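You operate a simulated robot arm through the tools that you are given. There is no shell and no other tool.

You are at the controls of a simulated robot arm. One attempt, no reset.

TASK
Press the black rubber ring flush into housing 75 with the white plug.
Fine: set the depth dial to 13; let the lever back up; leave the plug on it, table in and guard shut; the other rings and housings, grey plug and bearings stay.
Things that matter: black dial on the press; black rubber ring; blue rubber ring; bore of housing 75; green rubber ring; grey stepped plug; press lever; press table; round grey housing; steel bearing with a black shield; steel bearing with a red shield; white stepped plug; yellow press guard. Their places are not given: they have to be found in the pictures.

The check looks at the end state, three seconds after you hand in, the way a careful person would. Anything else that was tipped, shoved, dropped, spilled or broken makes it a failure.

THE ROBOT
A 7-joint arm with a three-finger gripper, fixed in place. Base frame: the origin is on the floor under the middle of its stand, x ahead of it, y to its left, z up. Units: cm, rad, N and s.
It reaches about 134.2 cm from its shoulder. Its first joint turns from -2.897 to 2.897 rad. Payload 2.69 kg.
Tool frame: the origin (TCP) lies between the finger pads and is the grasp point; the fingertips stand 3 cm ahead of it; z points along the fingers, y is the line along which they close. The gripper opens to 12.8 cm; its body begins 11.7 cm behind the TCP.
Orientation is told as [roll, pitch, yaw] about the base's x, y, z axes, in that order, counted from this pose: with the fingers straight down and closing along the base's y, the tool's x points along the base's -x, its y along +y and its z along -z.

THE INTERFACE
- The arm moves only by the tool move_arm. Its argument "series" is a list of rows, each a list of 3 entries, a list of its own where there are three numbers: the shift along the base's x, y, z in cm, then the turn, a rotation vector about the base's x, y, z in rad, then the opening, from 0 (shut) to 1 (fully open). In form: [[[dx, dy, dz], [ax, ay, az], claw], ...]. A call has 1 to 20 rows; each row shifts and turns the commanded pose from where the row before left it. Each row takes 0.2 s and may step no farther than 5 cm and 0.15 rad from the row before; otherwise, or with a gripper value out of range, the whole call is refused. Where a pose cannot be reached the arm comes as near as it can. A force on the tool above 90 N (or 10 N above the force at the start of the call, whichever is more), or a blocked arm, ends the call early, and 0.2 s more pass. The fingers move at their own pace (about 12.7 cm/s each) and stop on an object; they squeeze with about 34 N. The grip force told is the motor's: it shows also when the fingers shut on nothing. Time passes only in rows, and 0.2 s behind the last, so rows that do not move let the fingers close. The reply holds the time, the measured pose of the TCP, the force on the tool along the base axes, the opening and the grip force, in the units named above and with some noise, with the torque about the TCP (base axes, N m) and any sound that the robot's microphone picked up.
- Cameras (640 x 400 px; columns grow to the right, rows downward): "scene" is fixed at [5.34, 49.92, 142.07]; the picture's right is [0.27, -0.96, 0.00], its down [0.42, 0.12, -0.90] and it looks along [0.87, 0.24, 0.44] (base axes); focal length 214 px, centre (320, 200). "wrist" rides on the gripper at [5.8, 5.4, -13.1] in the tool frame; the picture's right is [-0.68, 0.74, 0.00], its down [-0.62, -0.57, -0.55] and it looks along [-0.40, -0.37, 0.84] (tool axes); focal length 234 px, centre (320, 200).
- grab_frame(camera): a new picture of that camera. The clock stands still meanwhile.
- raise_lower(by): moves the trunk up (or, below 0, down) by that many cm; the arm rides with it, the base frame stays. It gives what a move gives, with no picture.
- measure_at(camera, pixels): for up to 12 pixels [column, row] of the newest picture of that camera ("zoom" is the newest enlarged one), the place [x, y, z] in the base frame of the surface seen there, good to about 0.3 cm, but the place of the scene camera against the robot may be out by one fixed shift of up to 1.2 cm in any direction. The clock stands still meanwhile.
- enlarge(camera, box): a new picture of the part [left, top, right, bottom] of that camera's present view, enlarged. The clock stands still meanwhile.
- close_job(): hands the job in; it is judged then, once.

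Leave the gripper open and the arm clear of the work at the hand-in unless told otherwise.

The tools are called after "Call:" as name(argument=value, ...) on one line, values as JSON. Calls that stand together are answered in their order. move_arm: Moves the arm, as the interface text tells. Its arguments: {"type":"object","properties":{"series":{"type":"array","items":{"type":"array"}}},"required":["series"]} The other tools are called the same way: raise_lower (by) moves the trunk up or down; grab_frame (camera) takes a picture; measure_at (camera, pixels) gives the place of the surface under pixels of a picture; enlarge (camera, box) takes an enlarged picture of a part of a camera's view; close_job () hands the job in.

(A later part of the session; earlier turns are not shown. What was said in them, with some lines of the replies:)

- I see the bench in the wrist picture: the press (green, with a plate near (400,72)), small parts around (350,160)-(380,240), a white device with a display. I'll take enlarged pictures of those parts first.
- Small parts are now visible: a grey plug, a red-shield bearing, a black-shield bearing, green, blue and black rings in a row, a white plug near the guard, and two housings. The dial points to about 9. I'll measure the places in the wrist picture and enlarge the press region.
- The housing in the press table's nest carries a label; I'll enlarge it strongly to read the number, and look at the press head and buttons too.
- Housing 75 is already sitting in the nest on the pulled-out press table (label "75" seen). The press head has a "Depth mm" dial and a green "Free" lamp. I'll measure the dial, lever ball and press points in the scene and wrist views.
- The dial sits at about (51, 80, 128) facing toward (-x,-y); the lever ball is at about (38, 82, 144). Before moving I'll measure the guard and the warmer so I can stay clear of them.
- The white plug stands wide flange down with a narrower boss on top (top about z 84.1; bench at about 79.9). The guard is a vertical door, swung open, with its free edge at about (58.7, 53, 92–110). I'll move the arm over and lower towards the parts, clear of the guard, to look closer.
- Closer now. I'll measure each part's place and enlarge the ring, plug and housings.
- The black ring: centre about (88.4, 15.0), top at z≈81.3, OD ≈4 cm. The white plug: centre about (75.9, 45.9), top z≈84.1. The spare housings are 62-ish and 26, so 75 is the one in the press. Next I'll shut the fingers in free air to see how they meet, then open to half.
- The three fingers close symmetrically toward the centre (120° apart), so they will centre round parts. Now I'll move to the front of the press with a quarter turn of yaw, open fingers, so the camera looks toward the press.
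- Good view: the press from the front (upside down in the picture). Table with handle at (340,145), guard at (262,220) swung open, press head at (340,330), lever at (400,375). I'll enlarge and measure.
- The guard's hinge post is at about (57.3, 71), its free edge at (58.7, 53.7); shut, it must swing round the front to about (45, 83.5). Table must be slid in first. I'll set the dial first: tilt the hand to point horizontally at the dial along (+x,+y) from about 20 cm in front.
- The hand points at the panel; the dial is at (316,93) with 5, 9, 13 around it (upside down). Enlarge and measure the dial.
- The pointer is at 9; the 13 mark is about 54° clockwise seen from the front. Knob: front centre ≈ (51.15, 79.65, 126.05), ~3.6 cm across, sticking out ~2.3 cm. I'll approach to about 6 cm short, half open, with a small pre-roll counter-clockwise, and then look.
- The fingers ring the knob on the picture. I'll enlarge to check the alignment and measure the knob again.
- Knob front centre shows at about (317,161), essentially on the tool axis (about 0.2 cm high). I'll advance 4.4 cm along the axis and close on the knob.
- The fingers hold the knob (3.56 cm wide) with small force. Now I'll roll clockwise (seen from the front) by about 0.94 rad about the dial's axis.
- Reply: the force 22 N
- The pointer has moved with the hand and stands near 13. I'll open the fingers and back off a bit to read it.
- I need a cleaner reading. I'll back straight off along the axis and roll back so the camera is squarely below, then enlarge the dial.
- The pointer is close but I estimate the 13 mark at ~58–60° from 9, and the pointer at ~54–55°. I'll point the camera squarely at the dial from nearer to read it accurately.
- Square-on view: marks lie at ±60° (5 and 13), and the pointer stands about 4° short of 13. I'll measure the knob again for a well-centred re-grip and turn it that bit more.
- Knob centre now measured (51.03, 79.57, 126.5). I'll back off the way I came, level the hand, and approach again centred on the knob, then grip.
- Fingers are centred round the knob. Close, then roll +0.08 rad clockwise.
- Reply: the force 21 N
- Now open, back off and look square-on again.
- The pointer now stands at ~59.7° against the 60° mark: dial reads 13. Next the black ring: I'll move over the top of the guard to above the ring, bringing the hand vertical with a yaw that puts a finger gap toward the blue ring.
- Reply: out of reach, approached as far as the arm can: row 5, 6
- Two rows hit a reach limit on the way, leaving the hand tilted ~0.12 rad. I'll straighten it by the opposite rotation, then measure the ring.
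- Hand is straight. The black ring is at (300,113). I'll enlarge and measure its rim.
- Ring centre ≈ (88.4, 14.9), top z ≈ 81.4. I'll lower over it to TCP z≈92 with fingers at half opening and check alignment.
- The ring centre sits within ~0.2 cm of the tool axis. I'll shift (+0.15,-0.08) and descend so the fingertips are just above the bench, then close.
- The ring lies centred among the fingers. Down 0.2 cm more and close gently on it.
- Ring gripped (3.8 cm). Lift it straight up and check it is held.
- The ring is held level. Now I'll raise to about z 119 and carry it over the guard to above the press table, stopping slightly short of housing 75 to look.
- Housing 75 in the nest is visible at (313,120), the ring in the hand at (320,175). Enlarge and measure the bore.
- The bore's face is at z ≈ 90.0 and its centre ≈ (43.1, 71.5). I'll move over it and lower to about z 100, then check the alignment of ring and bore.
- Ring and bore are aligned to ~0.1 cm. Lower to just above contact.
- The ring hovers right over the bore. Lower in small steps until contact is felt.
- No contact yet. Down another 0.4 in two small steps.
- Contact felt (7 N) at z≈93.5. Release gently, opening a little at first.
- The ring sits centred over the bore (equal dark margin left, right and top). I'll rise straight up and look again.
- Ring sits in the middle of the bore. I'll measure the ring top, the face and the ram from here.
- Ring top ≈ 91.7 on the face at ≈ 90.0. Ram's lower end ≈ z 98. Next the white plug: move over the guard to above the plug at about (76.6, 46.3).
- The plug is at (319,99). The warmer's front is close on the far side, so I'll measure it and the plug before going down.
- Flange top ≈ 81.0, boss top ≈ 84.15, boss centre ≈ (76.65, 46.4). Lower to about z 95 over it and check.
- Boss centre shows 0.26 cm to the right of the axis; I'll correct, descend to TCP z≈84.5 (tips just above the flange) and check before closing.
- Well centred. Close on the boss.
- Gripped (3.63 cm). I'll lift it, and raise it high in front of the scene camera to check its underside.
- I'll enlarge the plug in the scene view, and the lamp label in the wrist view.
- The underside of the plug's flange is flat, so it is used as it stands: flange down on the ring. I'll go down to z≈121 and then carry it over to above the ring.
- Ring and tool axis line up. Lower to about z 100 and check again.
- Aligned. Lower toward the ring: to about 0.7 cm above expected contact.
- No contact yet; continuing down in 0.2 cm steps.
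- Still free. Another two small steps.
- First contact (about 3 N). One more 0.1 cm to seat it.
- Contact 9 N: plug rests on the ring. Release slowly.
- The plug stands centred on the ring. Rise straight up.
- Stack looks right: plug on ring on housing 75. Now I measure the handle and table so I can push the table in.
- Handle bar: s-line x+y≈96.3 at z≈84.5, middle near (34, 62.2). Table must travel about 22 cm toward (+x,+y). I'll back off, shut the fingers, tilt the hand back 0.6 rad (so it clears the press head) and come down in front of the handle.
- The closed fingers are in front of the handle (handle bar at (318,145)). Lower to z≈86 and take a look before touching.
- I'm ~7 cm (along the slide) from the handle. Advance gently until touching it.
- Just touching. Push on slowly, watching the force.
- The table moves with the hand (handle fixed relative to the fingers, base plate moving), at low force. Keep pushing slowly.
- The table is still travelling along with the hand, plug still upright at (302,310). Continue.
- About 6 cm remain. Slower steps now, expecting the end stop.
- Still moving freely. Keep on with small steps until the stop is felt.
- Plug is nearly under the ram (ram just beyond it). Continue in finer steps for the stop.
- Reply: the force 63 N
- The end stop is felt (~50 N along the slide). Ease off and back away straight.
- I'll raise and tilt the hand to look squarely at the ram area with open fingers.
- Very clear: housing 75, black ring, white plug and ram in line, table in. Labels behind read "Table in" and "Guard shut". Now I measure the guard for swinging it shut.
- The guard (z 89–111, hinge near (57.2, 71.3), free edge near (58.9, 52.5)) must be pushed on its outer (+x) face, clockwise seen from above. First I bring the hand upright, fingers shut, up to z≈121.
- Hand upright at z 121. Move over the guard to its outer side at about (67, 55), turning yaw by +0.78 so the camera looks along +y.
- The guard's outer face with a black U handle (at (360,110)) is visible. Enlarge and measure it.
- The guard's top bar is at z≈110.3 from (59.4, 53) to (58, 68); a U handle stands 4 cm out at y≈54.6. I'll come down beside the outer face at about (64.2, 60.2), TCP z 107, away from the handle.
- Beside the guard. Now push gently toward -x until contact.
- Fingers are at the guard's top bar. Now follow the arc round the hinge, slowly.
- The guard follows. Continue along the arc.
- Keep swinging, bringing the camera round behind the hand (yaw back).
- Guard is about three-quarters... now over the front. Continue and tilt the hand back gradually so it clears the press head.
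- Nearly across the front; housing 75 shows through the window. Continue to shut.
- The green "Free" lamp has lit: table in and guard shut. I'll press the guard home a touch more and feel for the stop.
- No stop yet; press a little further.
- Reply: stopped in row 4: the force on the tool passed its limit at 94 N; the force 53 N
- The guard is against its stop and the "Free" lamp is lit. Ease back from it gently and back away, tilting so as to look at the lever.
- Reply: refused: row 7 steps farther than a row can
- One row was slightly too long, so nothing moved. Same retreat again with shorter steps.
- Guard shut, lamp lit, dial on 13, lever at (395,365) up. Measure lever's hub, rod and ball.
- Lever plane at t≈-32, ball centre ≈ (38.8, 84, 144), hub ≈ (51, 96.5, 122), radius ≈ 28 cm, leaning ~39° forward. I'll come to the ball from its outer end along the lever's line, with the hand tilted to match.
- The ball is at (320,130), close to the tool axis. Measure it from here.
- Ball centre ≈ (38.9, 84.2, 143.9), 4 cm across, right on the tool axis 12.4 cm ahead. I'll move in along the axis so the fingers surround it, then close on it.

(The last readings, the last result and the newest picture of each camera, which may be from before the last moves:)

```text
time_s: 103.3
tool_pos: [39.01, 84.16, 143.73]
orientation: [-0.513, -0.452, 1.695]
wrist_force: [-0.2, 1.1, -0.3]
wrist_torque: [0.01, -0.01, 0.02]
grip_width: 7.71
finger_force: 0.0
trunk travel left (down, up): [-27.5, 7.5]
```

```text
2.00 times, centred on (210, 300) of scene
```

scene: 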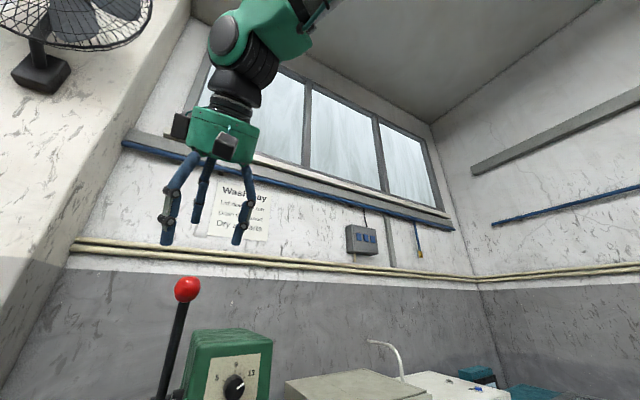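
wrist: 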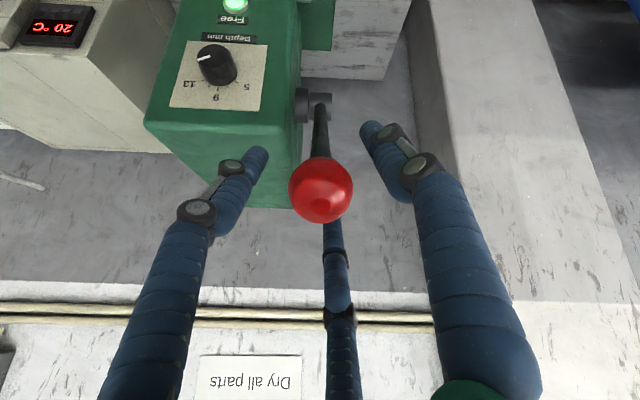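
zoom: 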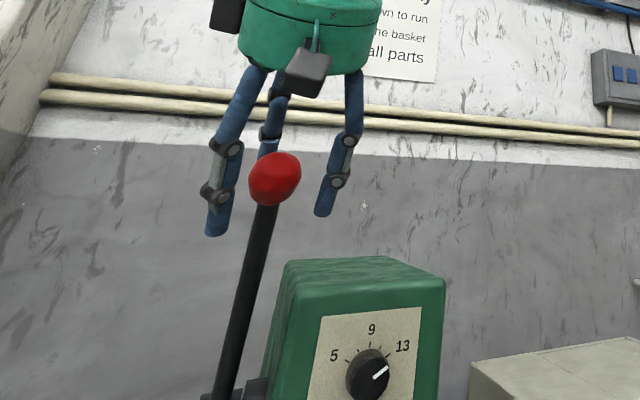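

The ball is in the middle of the fingers. Close on it.

Call:
move_arm(series=[[[0, 0, 0], [0, 0, 0], 0.3], [[0, 0, 0], [0, 0, 0], 0.1], [[0, 0, 0], [0, 0, 0], 0.1], [[0, 0, 0], [0, 0, 0], 0.1]])

```text
time_s: 104.3
tool_pos: [38.95, 84.18, 143.7]
orientation: [-0.514, -0.453, 1.696]
wrist_force: [-10.5, -3.1, -6.7]
wrist_torque: [0.03, 0.1, 0.01]
grip_width: 4.11
finger_force: 45.1
trunk travel left (down, up): [-27.5, 7.5]
```

Gripped (4.1 cm). Begin pulling the lever along its arc, small steps, turning the hand with it; watch forces.

Call:
move_arm(series=[[[-0.75, -0.75, -0.89], [0.0354, -0.0354, 0], 0.1], [[-0.72, -0.72, -0.95], [0.0354, -0.0354, 0], 0.1]])

```text
time_s: 104.9
tool_pos: [37.57, 82.7, 141.87]
orientation: [-0.608, -0.514, 1.739]
wrist_force: [2.1, 5.4, -2.3]
wrist_torque: [-0.16, -0.59, 0.06]
grip_width: 4.08
finger_force: 45.0
trunk travel left (down, up): [-27.5, 7.5]
```

Smooth and light. Continue along the arc.

Call:
move_arm(series=[[[-0.947, -0.947, -1.42], [0.0495, -0.0495, 0], 0.1], [[-0.877, -0.877, -1.5], [0.0495, -0.0495, 0], 0.1], [[-0.799, -0.799, -1.59], [0.0495, -0.0495, 0], 0.1], [[-0.721, -0.721, -1.66], [0.0495, -0.0495, 0], 0.1]])

Call:
grab_frame(camera="wrist")

```text
time_s: 105.9
tool_pos: [34.14, 79.48, 135.54]
orientation: [-0.895, -0.658, 1.898]
wrist_force: [0.1, 1.7, -1.8]
wrist_torque: [-0.52, 0.24, 0.2]
grip_width: 4.05
finger_force: 45.1
trunk travel left (down, up): [-27.5, 7.5]
```

```text
taken
```

wrist: 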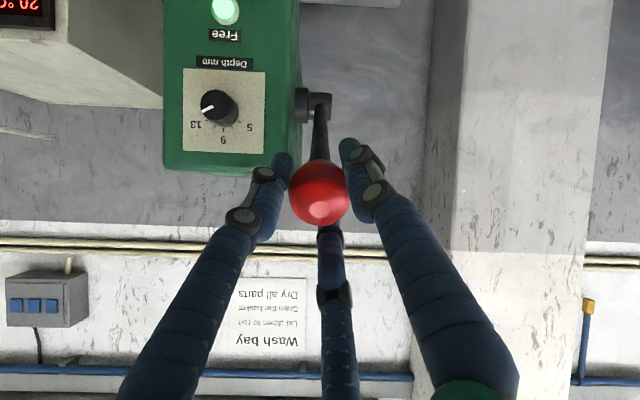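

The lever follows. Continue downward.

Call:
move_arm(series=[[[-0.636, -0.636, -1.73], [0.0495, -0.0495, 0], 0.1], [[-0.552, -0.552, -1.78], [0.0495, -0.0495, 0], 0.1], [[-0.46, -0.46, -1.84], [0.0495, -0.0495, 0], 0.1]])

Call:
grab_frame(camera="wrist")

```text
time_s: 106.7
tool_pos: [32.66, 77.82, 130.21]
orientation: [-1.149, -0.737, 2.062]
wrist_force: [11.7, 4.8, -1.5]
wrist_torque: [-0.63, 0.0, 0.06]
grip_width: 4.06
finger_force: 44.9
trunk travel left (down, up): [-27.5, 7.5]
```

```text
taken
```

wrist: 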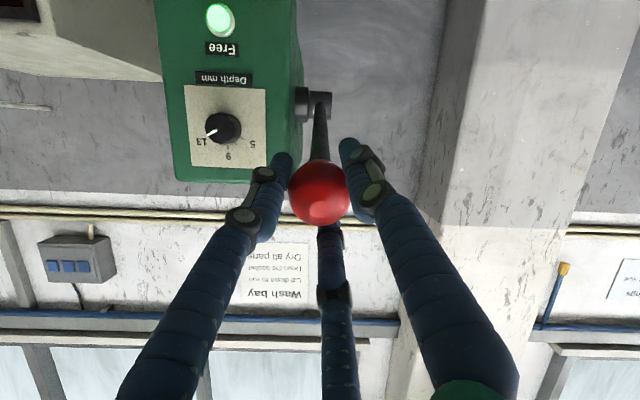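

Light forces (about 12 N toward the hub, so path slightly wide). Continue with a tiny correction.

Call:
move_arm(series=[[[-0.27, -0.27, -1.88], [0.0495, -0.0495, 0], 0.1], [[-0.24, -0.24, -1.91], [0.0495, -0.0495, 0], 0.1], [[-0.16, -0.16, -1.93], [0.0495, -0.0495, 0], 0.1]])

Call:
grab_frame(camera="wrist")

```text
time_s: 107.5
tool_pos: [31.75, 76.95, 124.64]
orientation: [-1.434, -0.777, 2.259]
wrist_force: [10.9, 6.7, 1.2]
wrist_torque: [-0.54, 0.06, -0.32]
grip_width: 4.05
finger_force: 44.9
trunk travel left (down, up): [-27.5, 7.5]
```

```text
taken
```

wrist: 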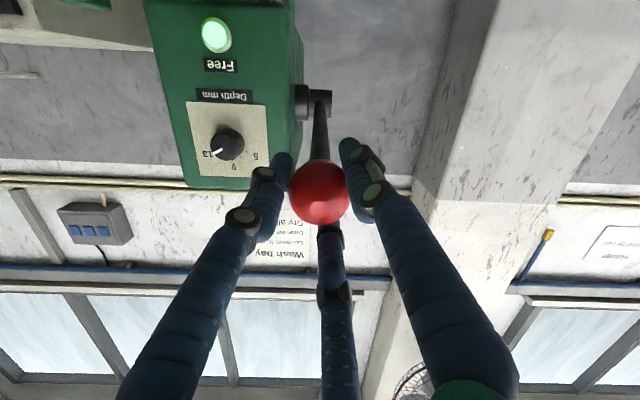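

Still light. Carry on, two steps at a time now as the press should soon bite.

Call:
move_arm(series=[[[0, 0, -1.95], [0.0495, -0.0495, 0], 0.1], [[0.05, 0.05, -1.95], [0.0495, -0.0495, 0], 0.1]])

Call:
grab_frame(camera="wrist")

```text
time_s: 108.1
tool_pos: [31.61, 76.92, 120.75]
orientation: [-1.628, -0.778, 2.399]
wrist_force: [-7.7, -1.4, 1.2]
wrist_torque: [-0.71, 0.33, 0.23]
grip_width: 4.08
finger_force: 44.8
trunk travel left (down, up): [-27.5, 7.5]
```

```text
taken
```

wrist: 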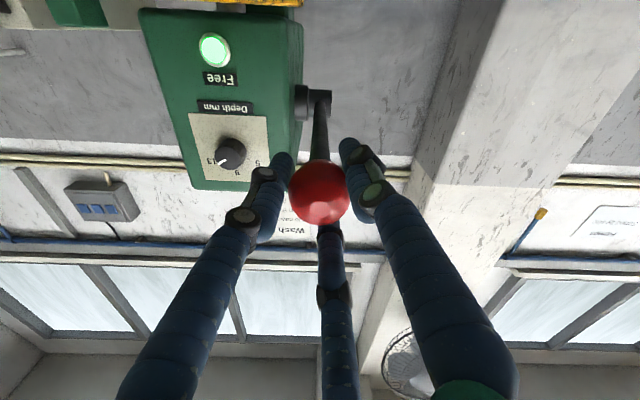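

Continue downward (now just below horizontal).

Call:
move_arm(series=[[[0.08, 0.08, -1.94], [0.0495, -0.0495, 0], 0.1], [[0.2, 0.2, -1.93], [0.0495, -0.0495, 0], 0.1]])

```text
time_s: 108.7
tool_pos: [32.01, 77.13, 116.99]
orientation: [-1.828, -0.766, 2.537]
wrist_force: [-9.6, -1.5, 3.2]
wrist_torque: [-0.7, 0.45, 0.3]
grip_width: 4.09
finger_force: 44.8
trunk travel left (down, up): [-27.5, 7.5]
```

Still no real resistance. Two more steps.

Call:
move_arm(series=[[[0.28, 0.28, -1.9], [0.0495, -0.0495, 0], 0.1], [[0.38, 0.38, -1.87], [0.0495, -0.0495, 0], 0.1]])

Call:
grab_frame(camera="wrist")

```text
time_s: 109.3
tool_pos: [32.63, 78.17, 114.74]
orientation: [-2.046, -0.733, 2.685]
wrist_force: [-10.0, -0.1, 79.4]
wrist_torque: [-0.75, 1.02, 0.44]
grip_width: 6.17
finger_force: 36.6
trunk travel left (down, up): [-27.5, 7.5]
```

```text
taken
```

wrist: 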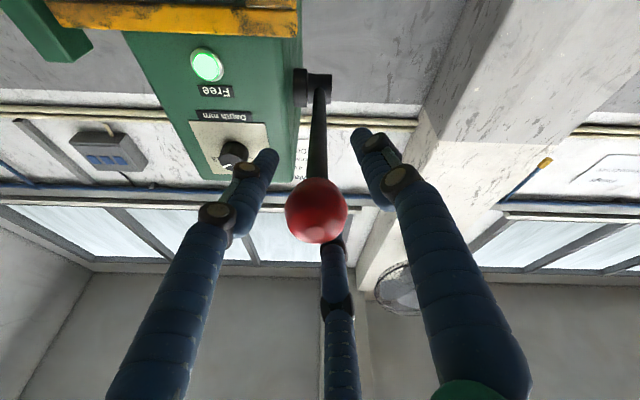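

Now there is strong resistance: 79 N upward on the tool, and the fingers were forced open to 6.2 cm. The lever is about 103° from vertical. I'll ease up ~1.1 cm to unload and read the forces.

Call:
move_arm(series=[[[-0.15, -0.15, 0.6], [-0.02, 0.02, 0], 0.1], [[-0.15, -0.15, 0.5], [-0.02, 0.02, 0], 0.1], [[0, 0, 0], [0, 0, 0], 0.1]])

Call:
grab_frame(camera="wrist")

```text
time_s: 110.1
tool_pos: [32.1, 77.86, 114.88]
orientation: [-1.953, -0.748, 2.622]
wrist_force: [-24.6, 22.6, 57.7]
wrist_torque: [-0.78, 0.01, -0.32]
grip_width: 5.4
finger_force: 30.4
trunk travel left (down, up): [-27.5, 7.5]
```

```text
taken
```

wrist: 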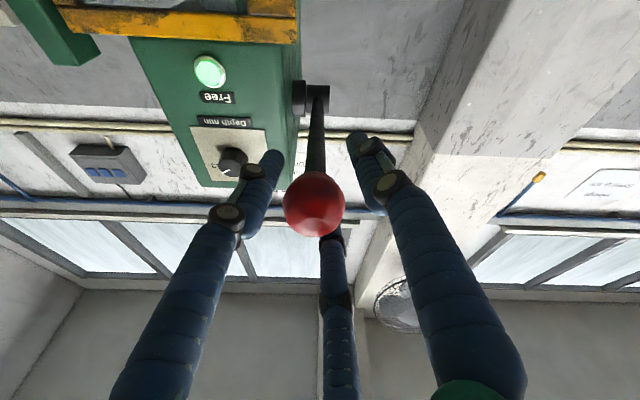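

The ball stays near z≈115.7 under load – a firm stop or heavy pressing. I'll unload fully and then look at the ring before deciding.

Call:
move_arm(series=[[[-0.1, -0.1, 0.5], [-0.02, 0.02, 0], 0.1], [[0, 0, 0.4], [0, 0, 0], 0.1], [[0, 0, 0], [0, 0, 0], 0.1]])

Call:
grab_frame(camera="wrist")

```text
time_s: 110.9
tool_pos: [31.97, 77.72, 115.36]
orientation: [-1.905, -0.751, 2.59]
wrist_force: [-41.2, 24.3, 37.4]
wrist_torque: [-0.67, -0.62, -0.29]
grip_width: 4.67
finger_force: 25.3
trunk travel left (down, up): [-27.5, 7.5]
```

```text
taken
```

wrist: 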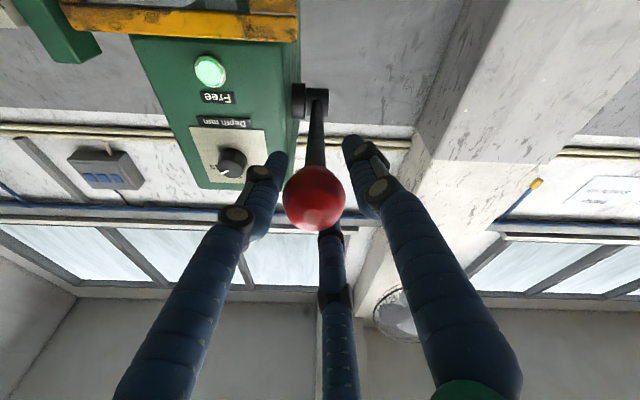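

Some sideways load from the off-centre ball. Open the fingers now, and see whether the lever stays.

Call:
move_arm(series=[[[0, 0, 0], [0, 0, 0], 0.5], [[0, 0, 0], [0, 0, 0], 0.7], [[0, 0, 0], [0, 0, 0], 0.8]])

Call:
grab_frame(camera="wrist")

```text
time_s: 111.7
tool_pos: [32.45, 77.55, 115.01]
orientation: [-1.897, -0.752, 2.581]
wrist_force: [-0.9, -0.8, 1.4]
wrist_torque: [0.05, 0.02, 0.01]
grip_width: 10.36
finger_force: 0.9
trunk travel left (down, up): [-27.5, 7.5]
```

```text
taken
```

wrist: 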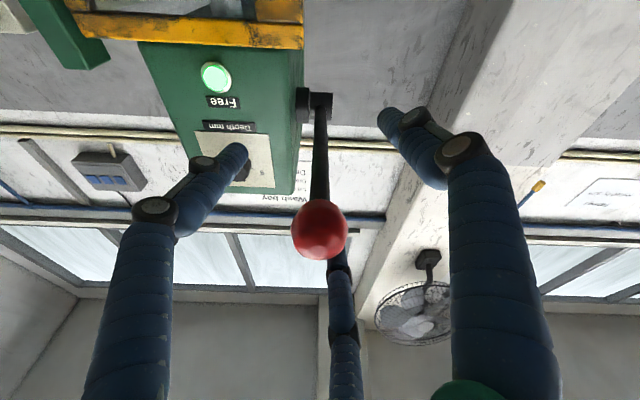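

The lever rises slightly and rests against the upper finger: a weak return. I'll back straight off the ball and go look at the ring through the guard window.

Call:
move_arm(series=[[[-2.29, -2.29, -0.8], [0, 0, 0], 1], [[-2.29, -2.29, -0.8], [0, 0, 0], 1], [[-2.29, -2.29, -0.8], [0, 0, 0], 1], [[0, 0, 0], [0, 0, 0], 1]])

Call:
grab_frame(camera="wrist")

```text
time_s: 112.7
tool_pos: [27.71, 69.83, 112.36]
orientation: [-1.896, -0.751, 2.548]
wrist_force: [-0.5, -0.5, 0.0]
wrist_torque: [0.02, 0.0, 0.04]
grip_width: 12.79
finger_force: 0.2
trunk travel left (down, up): [-27.5, 7.5]
```

```text
taken
```

wrist: 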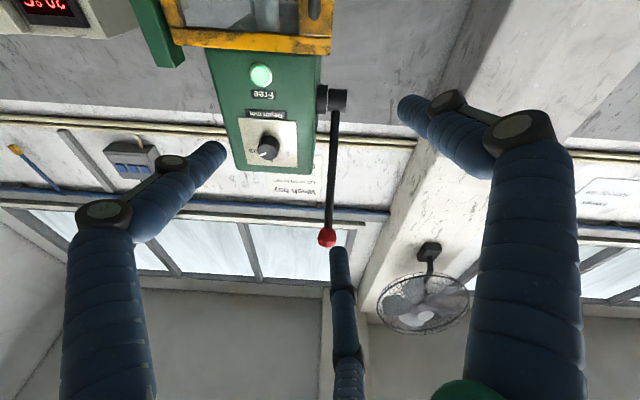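

Measure the ball now and then move to look at the ring.

Call:
measure_at(camera="wrist", pixels=[[327, 236], [330, 200], [334, 150]])

Call:
move_arm(series=[[[1.0, -1.2, -2], [-0.096, 0.096, 0], 1], [[1.0, -1.2, -2], [-0.096, 0.096, 0], 1], [[1.0, -1.0, -2], [-0.096, 0.096, 0], 1], [[1.0, -1.0, -2], [-0.096, 0.096, 0], 1], [[1.0, -1.0, -2], [-0.096, 0.096, 0], 1], [[1.0, -0.8, -1.5], [-0.096, 0.096, 0], 1], [[0.5, 0, 0], [0, 0, 0], 1]])

Call:
grab_frame(camera="wrist")

Call:
enlarge(camera="wrist", box=[250, 90, 390, 250])

Call:
grab_frame(camera="scene")

```text
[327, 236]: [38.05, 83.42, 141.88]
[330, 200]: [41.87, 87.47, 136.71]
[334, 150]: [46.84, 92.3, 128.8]
```

```text
time_s: 114.3
tool_pos: [31.95, 64.45, 101.12]
orientation: [-0.828, -0.63, 1.858]
wrist_force: [-0.3, -0.1, 0.3]
wrist_torque: [0.02, 0.02, 0.01]
grip_width: 12.81
finger_force: 0.1
trunk travel left (down, up): [-27.5, 7.5]
```

```text
taken
```

wrist: 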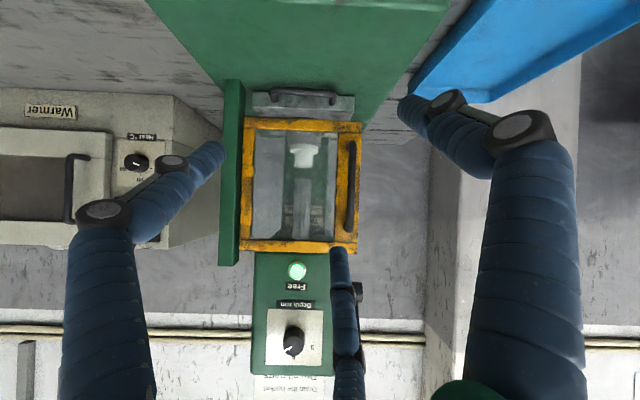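

```text
2.50 times, centred on (320, 170) of wrist
```

zoom: 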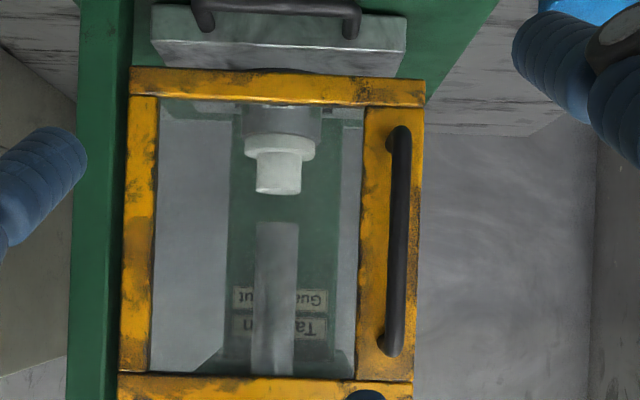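

```text
taken
```

scene: 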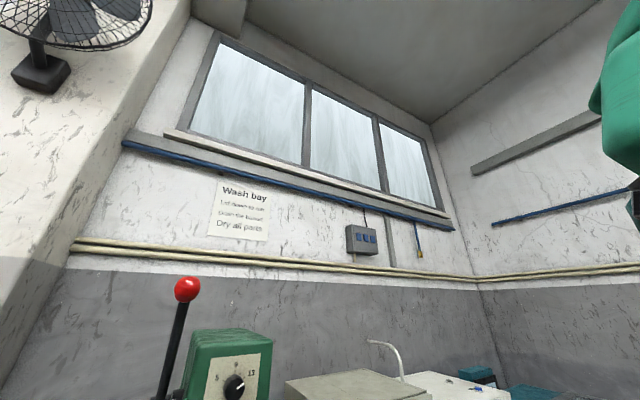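

The lever has sprung back up by itself (ball back at its start place). Through the window the plug's flange now sits right on the housing with no black ring showing between. Zoom in to verify, and check the dial.

Call:
enlarge(camera="wrist", box=[275, 120, 335, 180])

Call:
measure_at(camera="wrist", pixels=[[303, 150], [303, 160], [303, 166], [303, 142], [303, 138], [300, 180], [297, 240]])

Call:
enlarge(camera="wrist", box=[250, 250, 340, 380])

Call:
enlarge(camera="scene", box=[150, 270, 290, 400])

```text
6.67 times, centred on (305, 150) of wrist
```

zoom: 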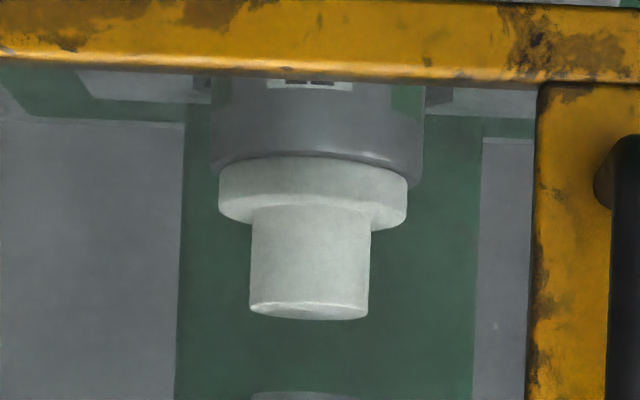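

```text
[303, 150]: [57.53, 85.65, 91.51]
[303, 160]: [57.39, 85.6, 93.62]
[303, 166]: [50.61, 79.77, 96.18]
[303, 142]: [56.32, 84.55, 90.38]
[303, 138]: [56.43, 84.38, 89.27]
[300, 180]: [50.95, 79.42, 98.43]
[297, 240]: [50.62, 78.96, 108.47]
```

```text
3.08 times, centred on (295, 315) of wrist
```

zoom: 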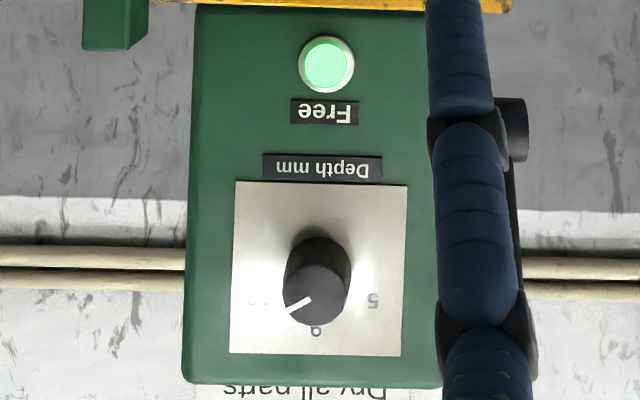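

```text
3.08 times, centred on (220, 335) of scene
```

zoom: 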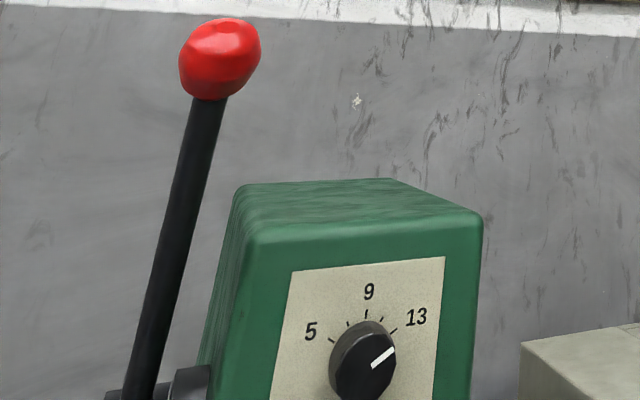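

Plug top now reads ≈94.4 (was 96.1), so its flange rests on the housing face at ≈90.1: the ring is flush. Lever is up, lamp lit, dial on 13. I'll move the arm up and away and take an overview check of everything.

Call:
move_arm(series=[[[-1.5, -2, 3], [0, 0, 0], 1], [[-1, -2, 4], [0, 0, 0], 1], [[-1, -2, 4], [-0.0884, 0.0884, 0], 1], [[0, -1, 4.5], [-0.0884, 0.0884, 0], 1], [[0, -1, 4.5], [-0.0884, 0.0884, 0], 1], [[0, -1, 4.5], [-0.0884, 0.0884, 0], 1], [[0, -1, 4.5], [-0.0884, 0.0884, 0], 1], [[0, -1, 4.5], [-0.0884, 0.0884, 0], 1], [[0, 0, 4.5], [-0.0884, 0.0884, 0], 1], [[0, 0, 4.5], [-0.0884, 0.0884, 0], 1], [[0, 0, 4.5], [0, 0, 0], 1], [[0, 0, 4.5], [0, 0, 0], 1]])

Call:
grab_frame(camera="wrist")

Call:
grab_frame(camera="scene")

```text
time_s: 116.9
tool_pos: [28.47, 53.43, 152.54]
orientation: [0.005, 0.005, 1.573]
wrist_force: [0.0, 0.5, 0.3]
wrist_torque: [0.03, -0.05, -0.01]
grip_width: 12.81
finger_force: 0.0
trunk travel left (down, up): [-27.5, 7.5]
```

```text
taken
```

wrist: 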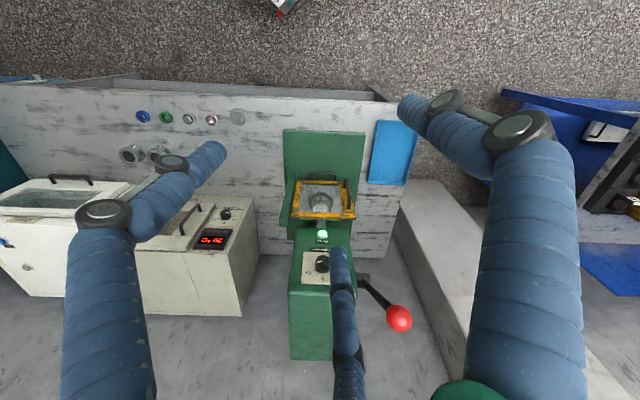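

```text
taken
```

scene: 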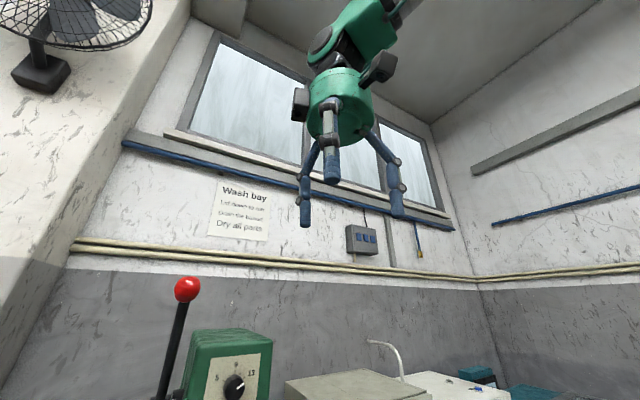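

The arm is high and clear. I'll enlarge the press, the row of parts and the dial one last time.

Call:
enlarge(camera="wrist", box=[270, 120, 430, 280])

Call:
enlarge(camera="wrist", box=[100, 90, 270, 190])

Call:
enlarge(camera="scene", box=[215, 350, 275, 400])

Call:
measure_at(camera="wrist", pixels=[[142, 116], [166, 117], [188, 118], [211, 119], [238, 117], [131, 153], [320, 138], [300, 213], [352, 216], [324, 181]])

```text
2.50 times, centred on (350, 200) of wrist
```

zoom: 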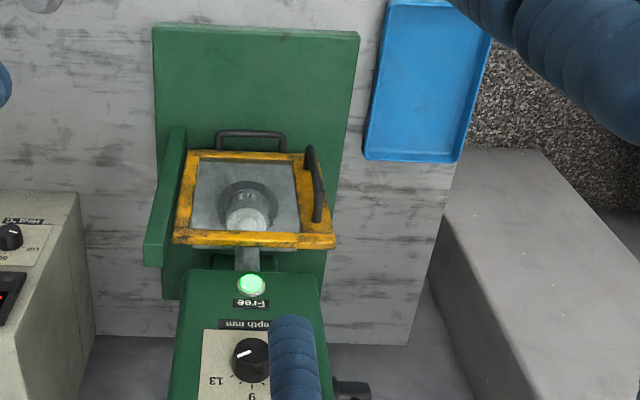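

```text
3.76 times, centred on (185, 140) of wrist
```

zoom: 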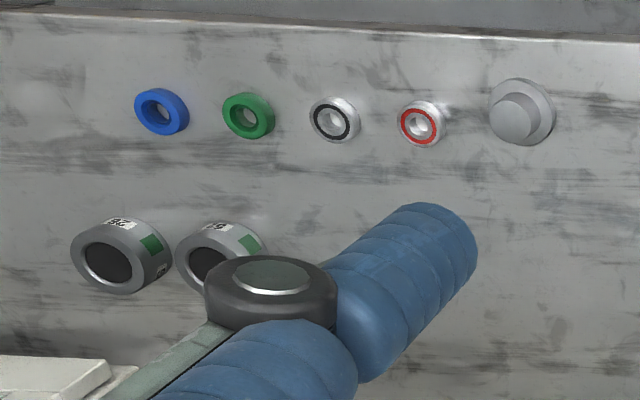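

```text
8.00 times, centred on (245, 375) of scene
```

zoom: 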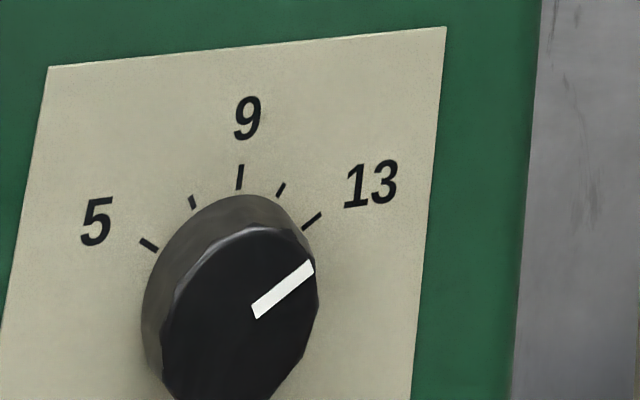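

```text
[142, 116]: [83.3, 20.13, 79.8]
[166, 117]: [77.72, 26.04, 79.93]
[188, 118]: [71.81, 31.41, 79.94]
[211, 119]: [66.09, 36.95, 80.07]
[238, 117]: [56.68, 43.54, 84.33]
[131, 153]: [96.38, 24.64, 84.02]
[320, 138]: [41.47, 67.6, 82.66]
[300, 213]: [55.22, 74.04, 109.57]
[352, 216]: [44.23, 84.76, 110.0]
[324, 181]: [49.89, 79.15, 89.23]
```

Everything checks out:
- **Dial:** the pointer is on the 13 mark.
- **Guard and table:** the guard is shut, the table is in and the "Free" lamp is lit.
- **Plug:** the white plug is down on housing 75.
- **Lever:** it is back up.
- **Other parts:** the blue and green rings, both bearings, the grey plug and the spare housings are where they were.

The arm is clear with the gripper open, so I'm handing in.

Call:
close_job()

```text
The job is handed in.
```

I pressed the black ring into housing 75 with the white plug, and the job is handed in. No verdict has come back yet.

- **Ring:** it looks flush. No black shows between the plug's flange and the housing. The plug's top dropped about 1.7 cm, which puts its flange on the housing face. I judged this from pictures through the guard window, which would not show a gap of a millimetre or less.
- **Dial:** set to 13. It took two turns, because the first stopped about 4° short. The last picture shows the pointer on the mark.
- **Lever:** I pulled it down to a firm stop, at about 79 N on the tool. When I let go, it sprang back up to where it started.
- **Left in place:** the plug is on the ring, the table is in and the guard is shut, with the green "Free" lamp lit.
- **Other parts:** the blue and green rings, both bearings, the grey plug and the spare housings are where they were.

At hand-in the gripper was open and the arm was clear of the work.
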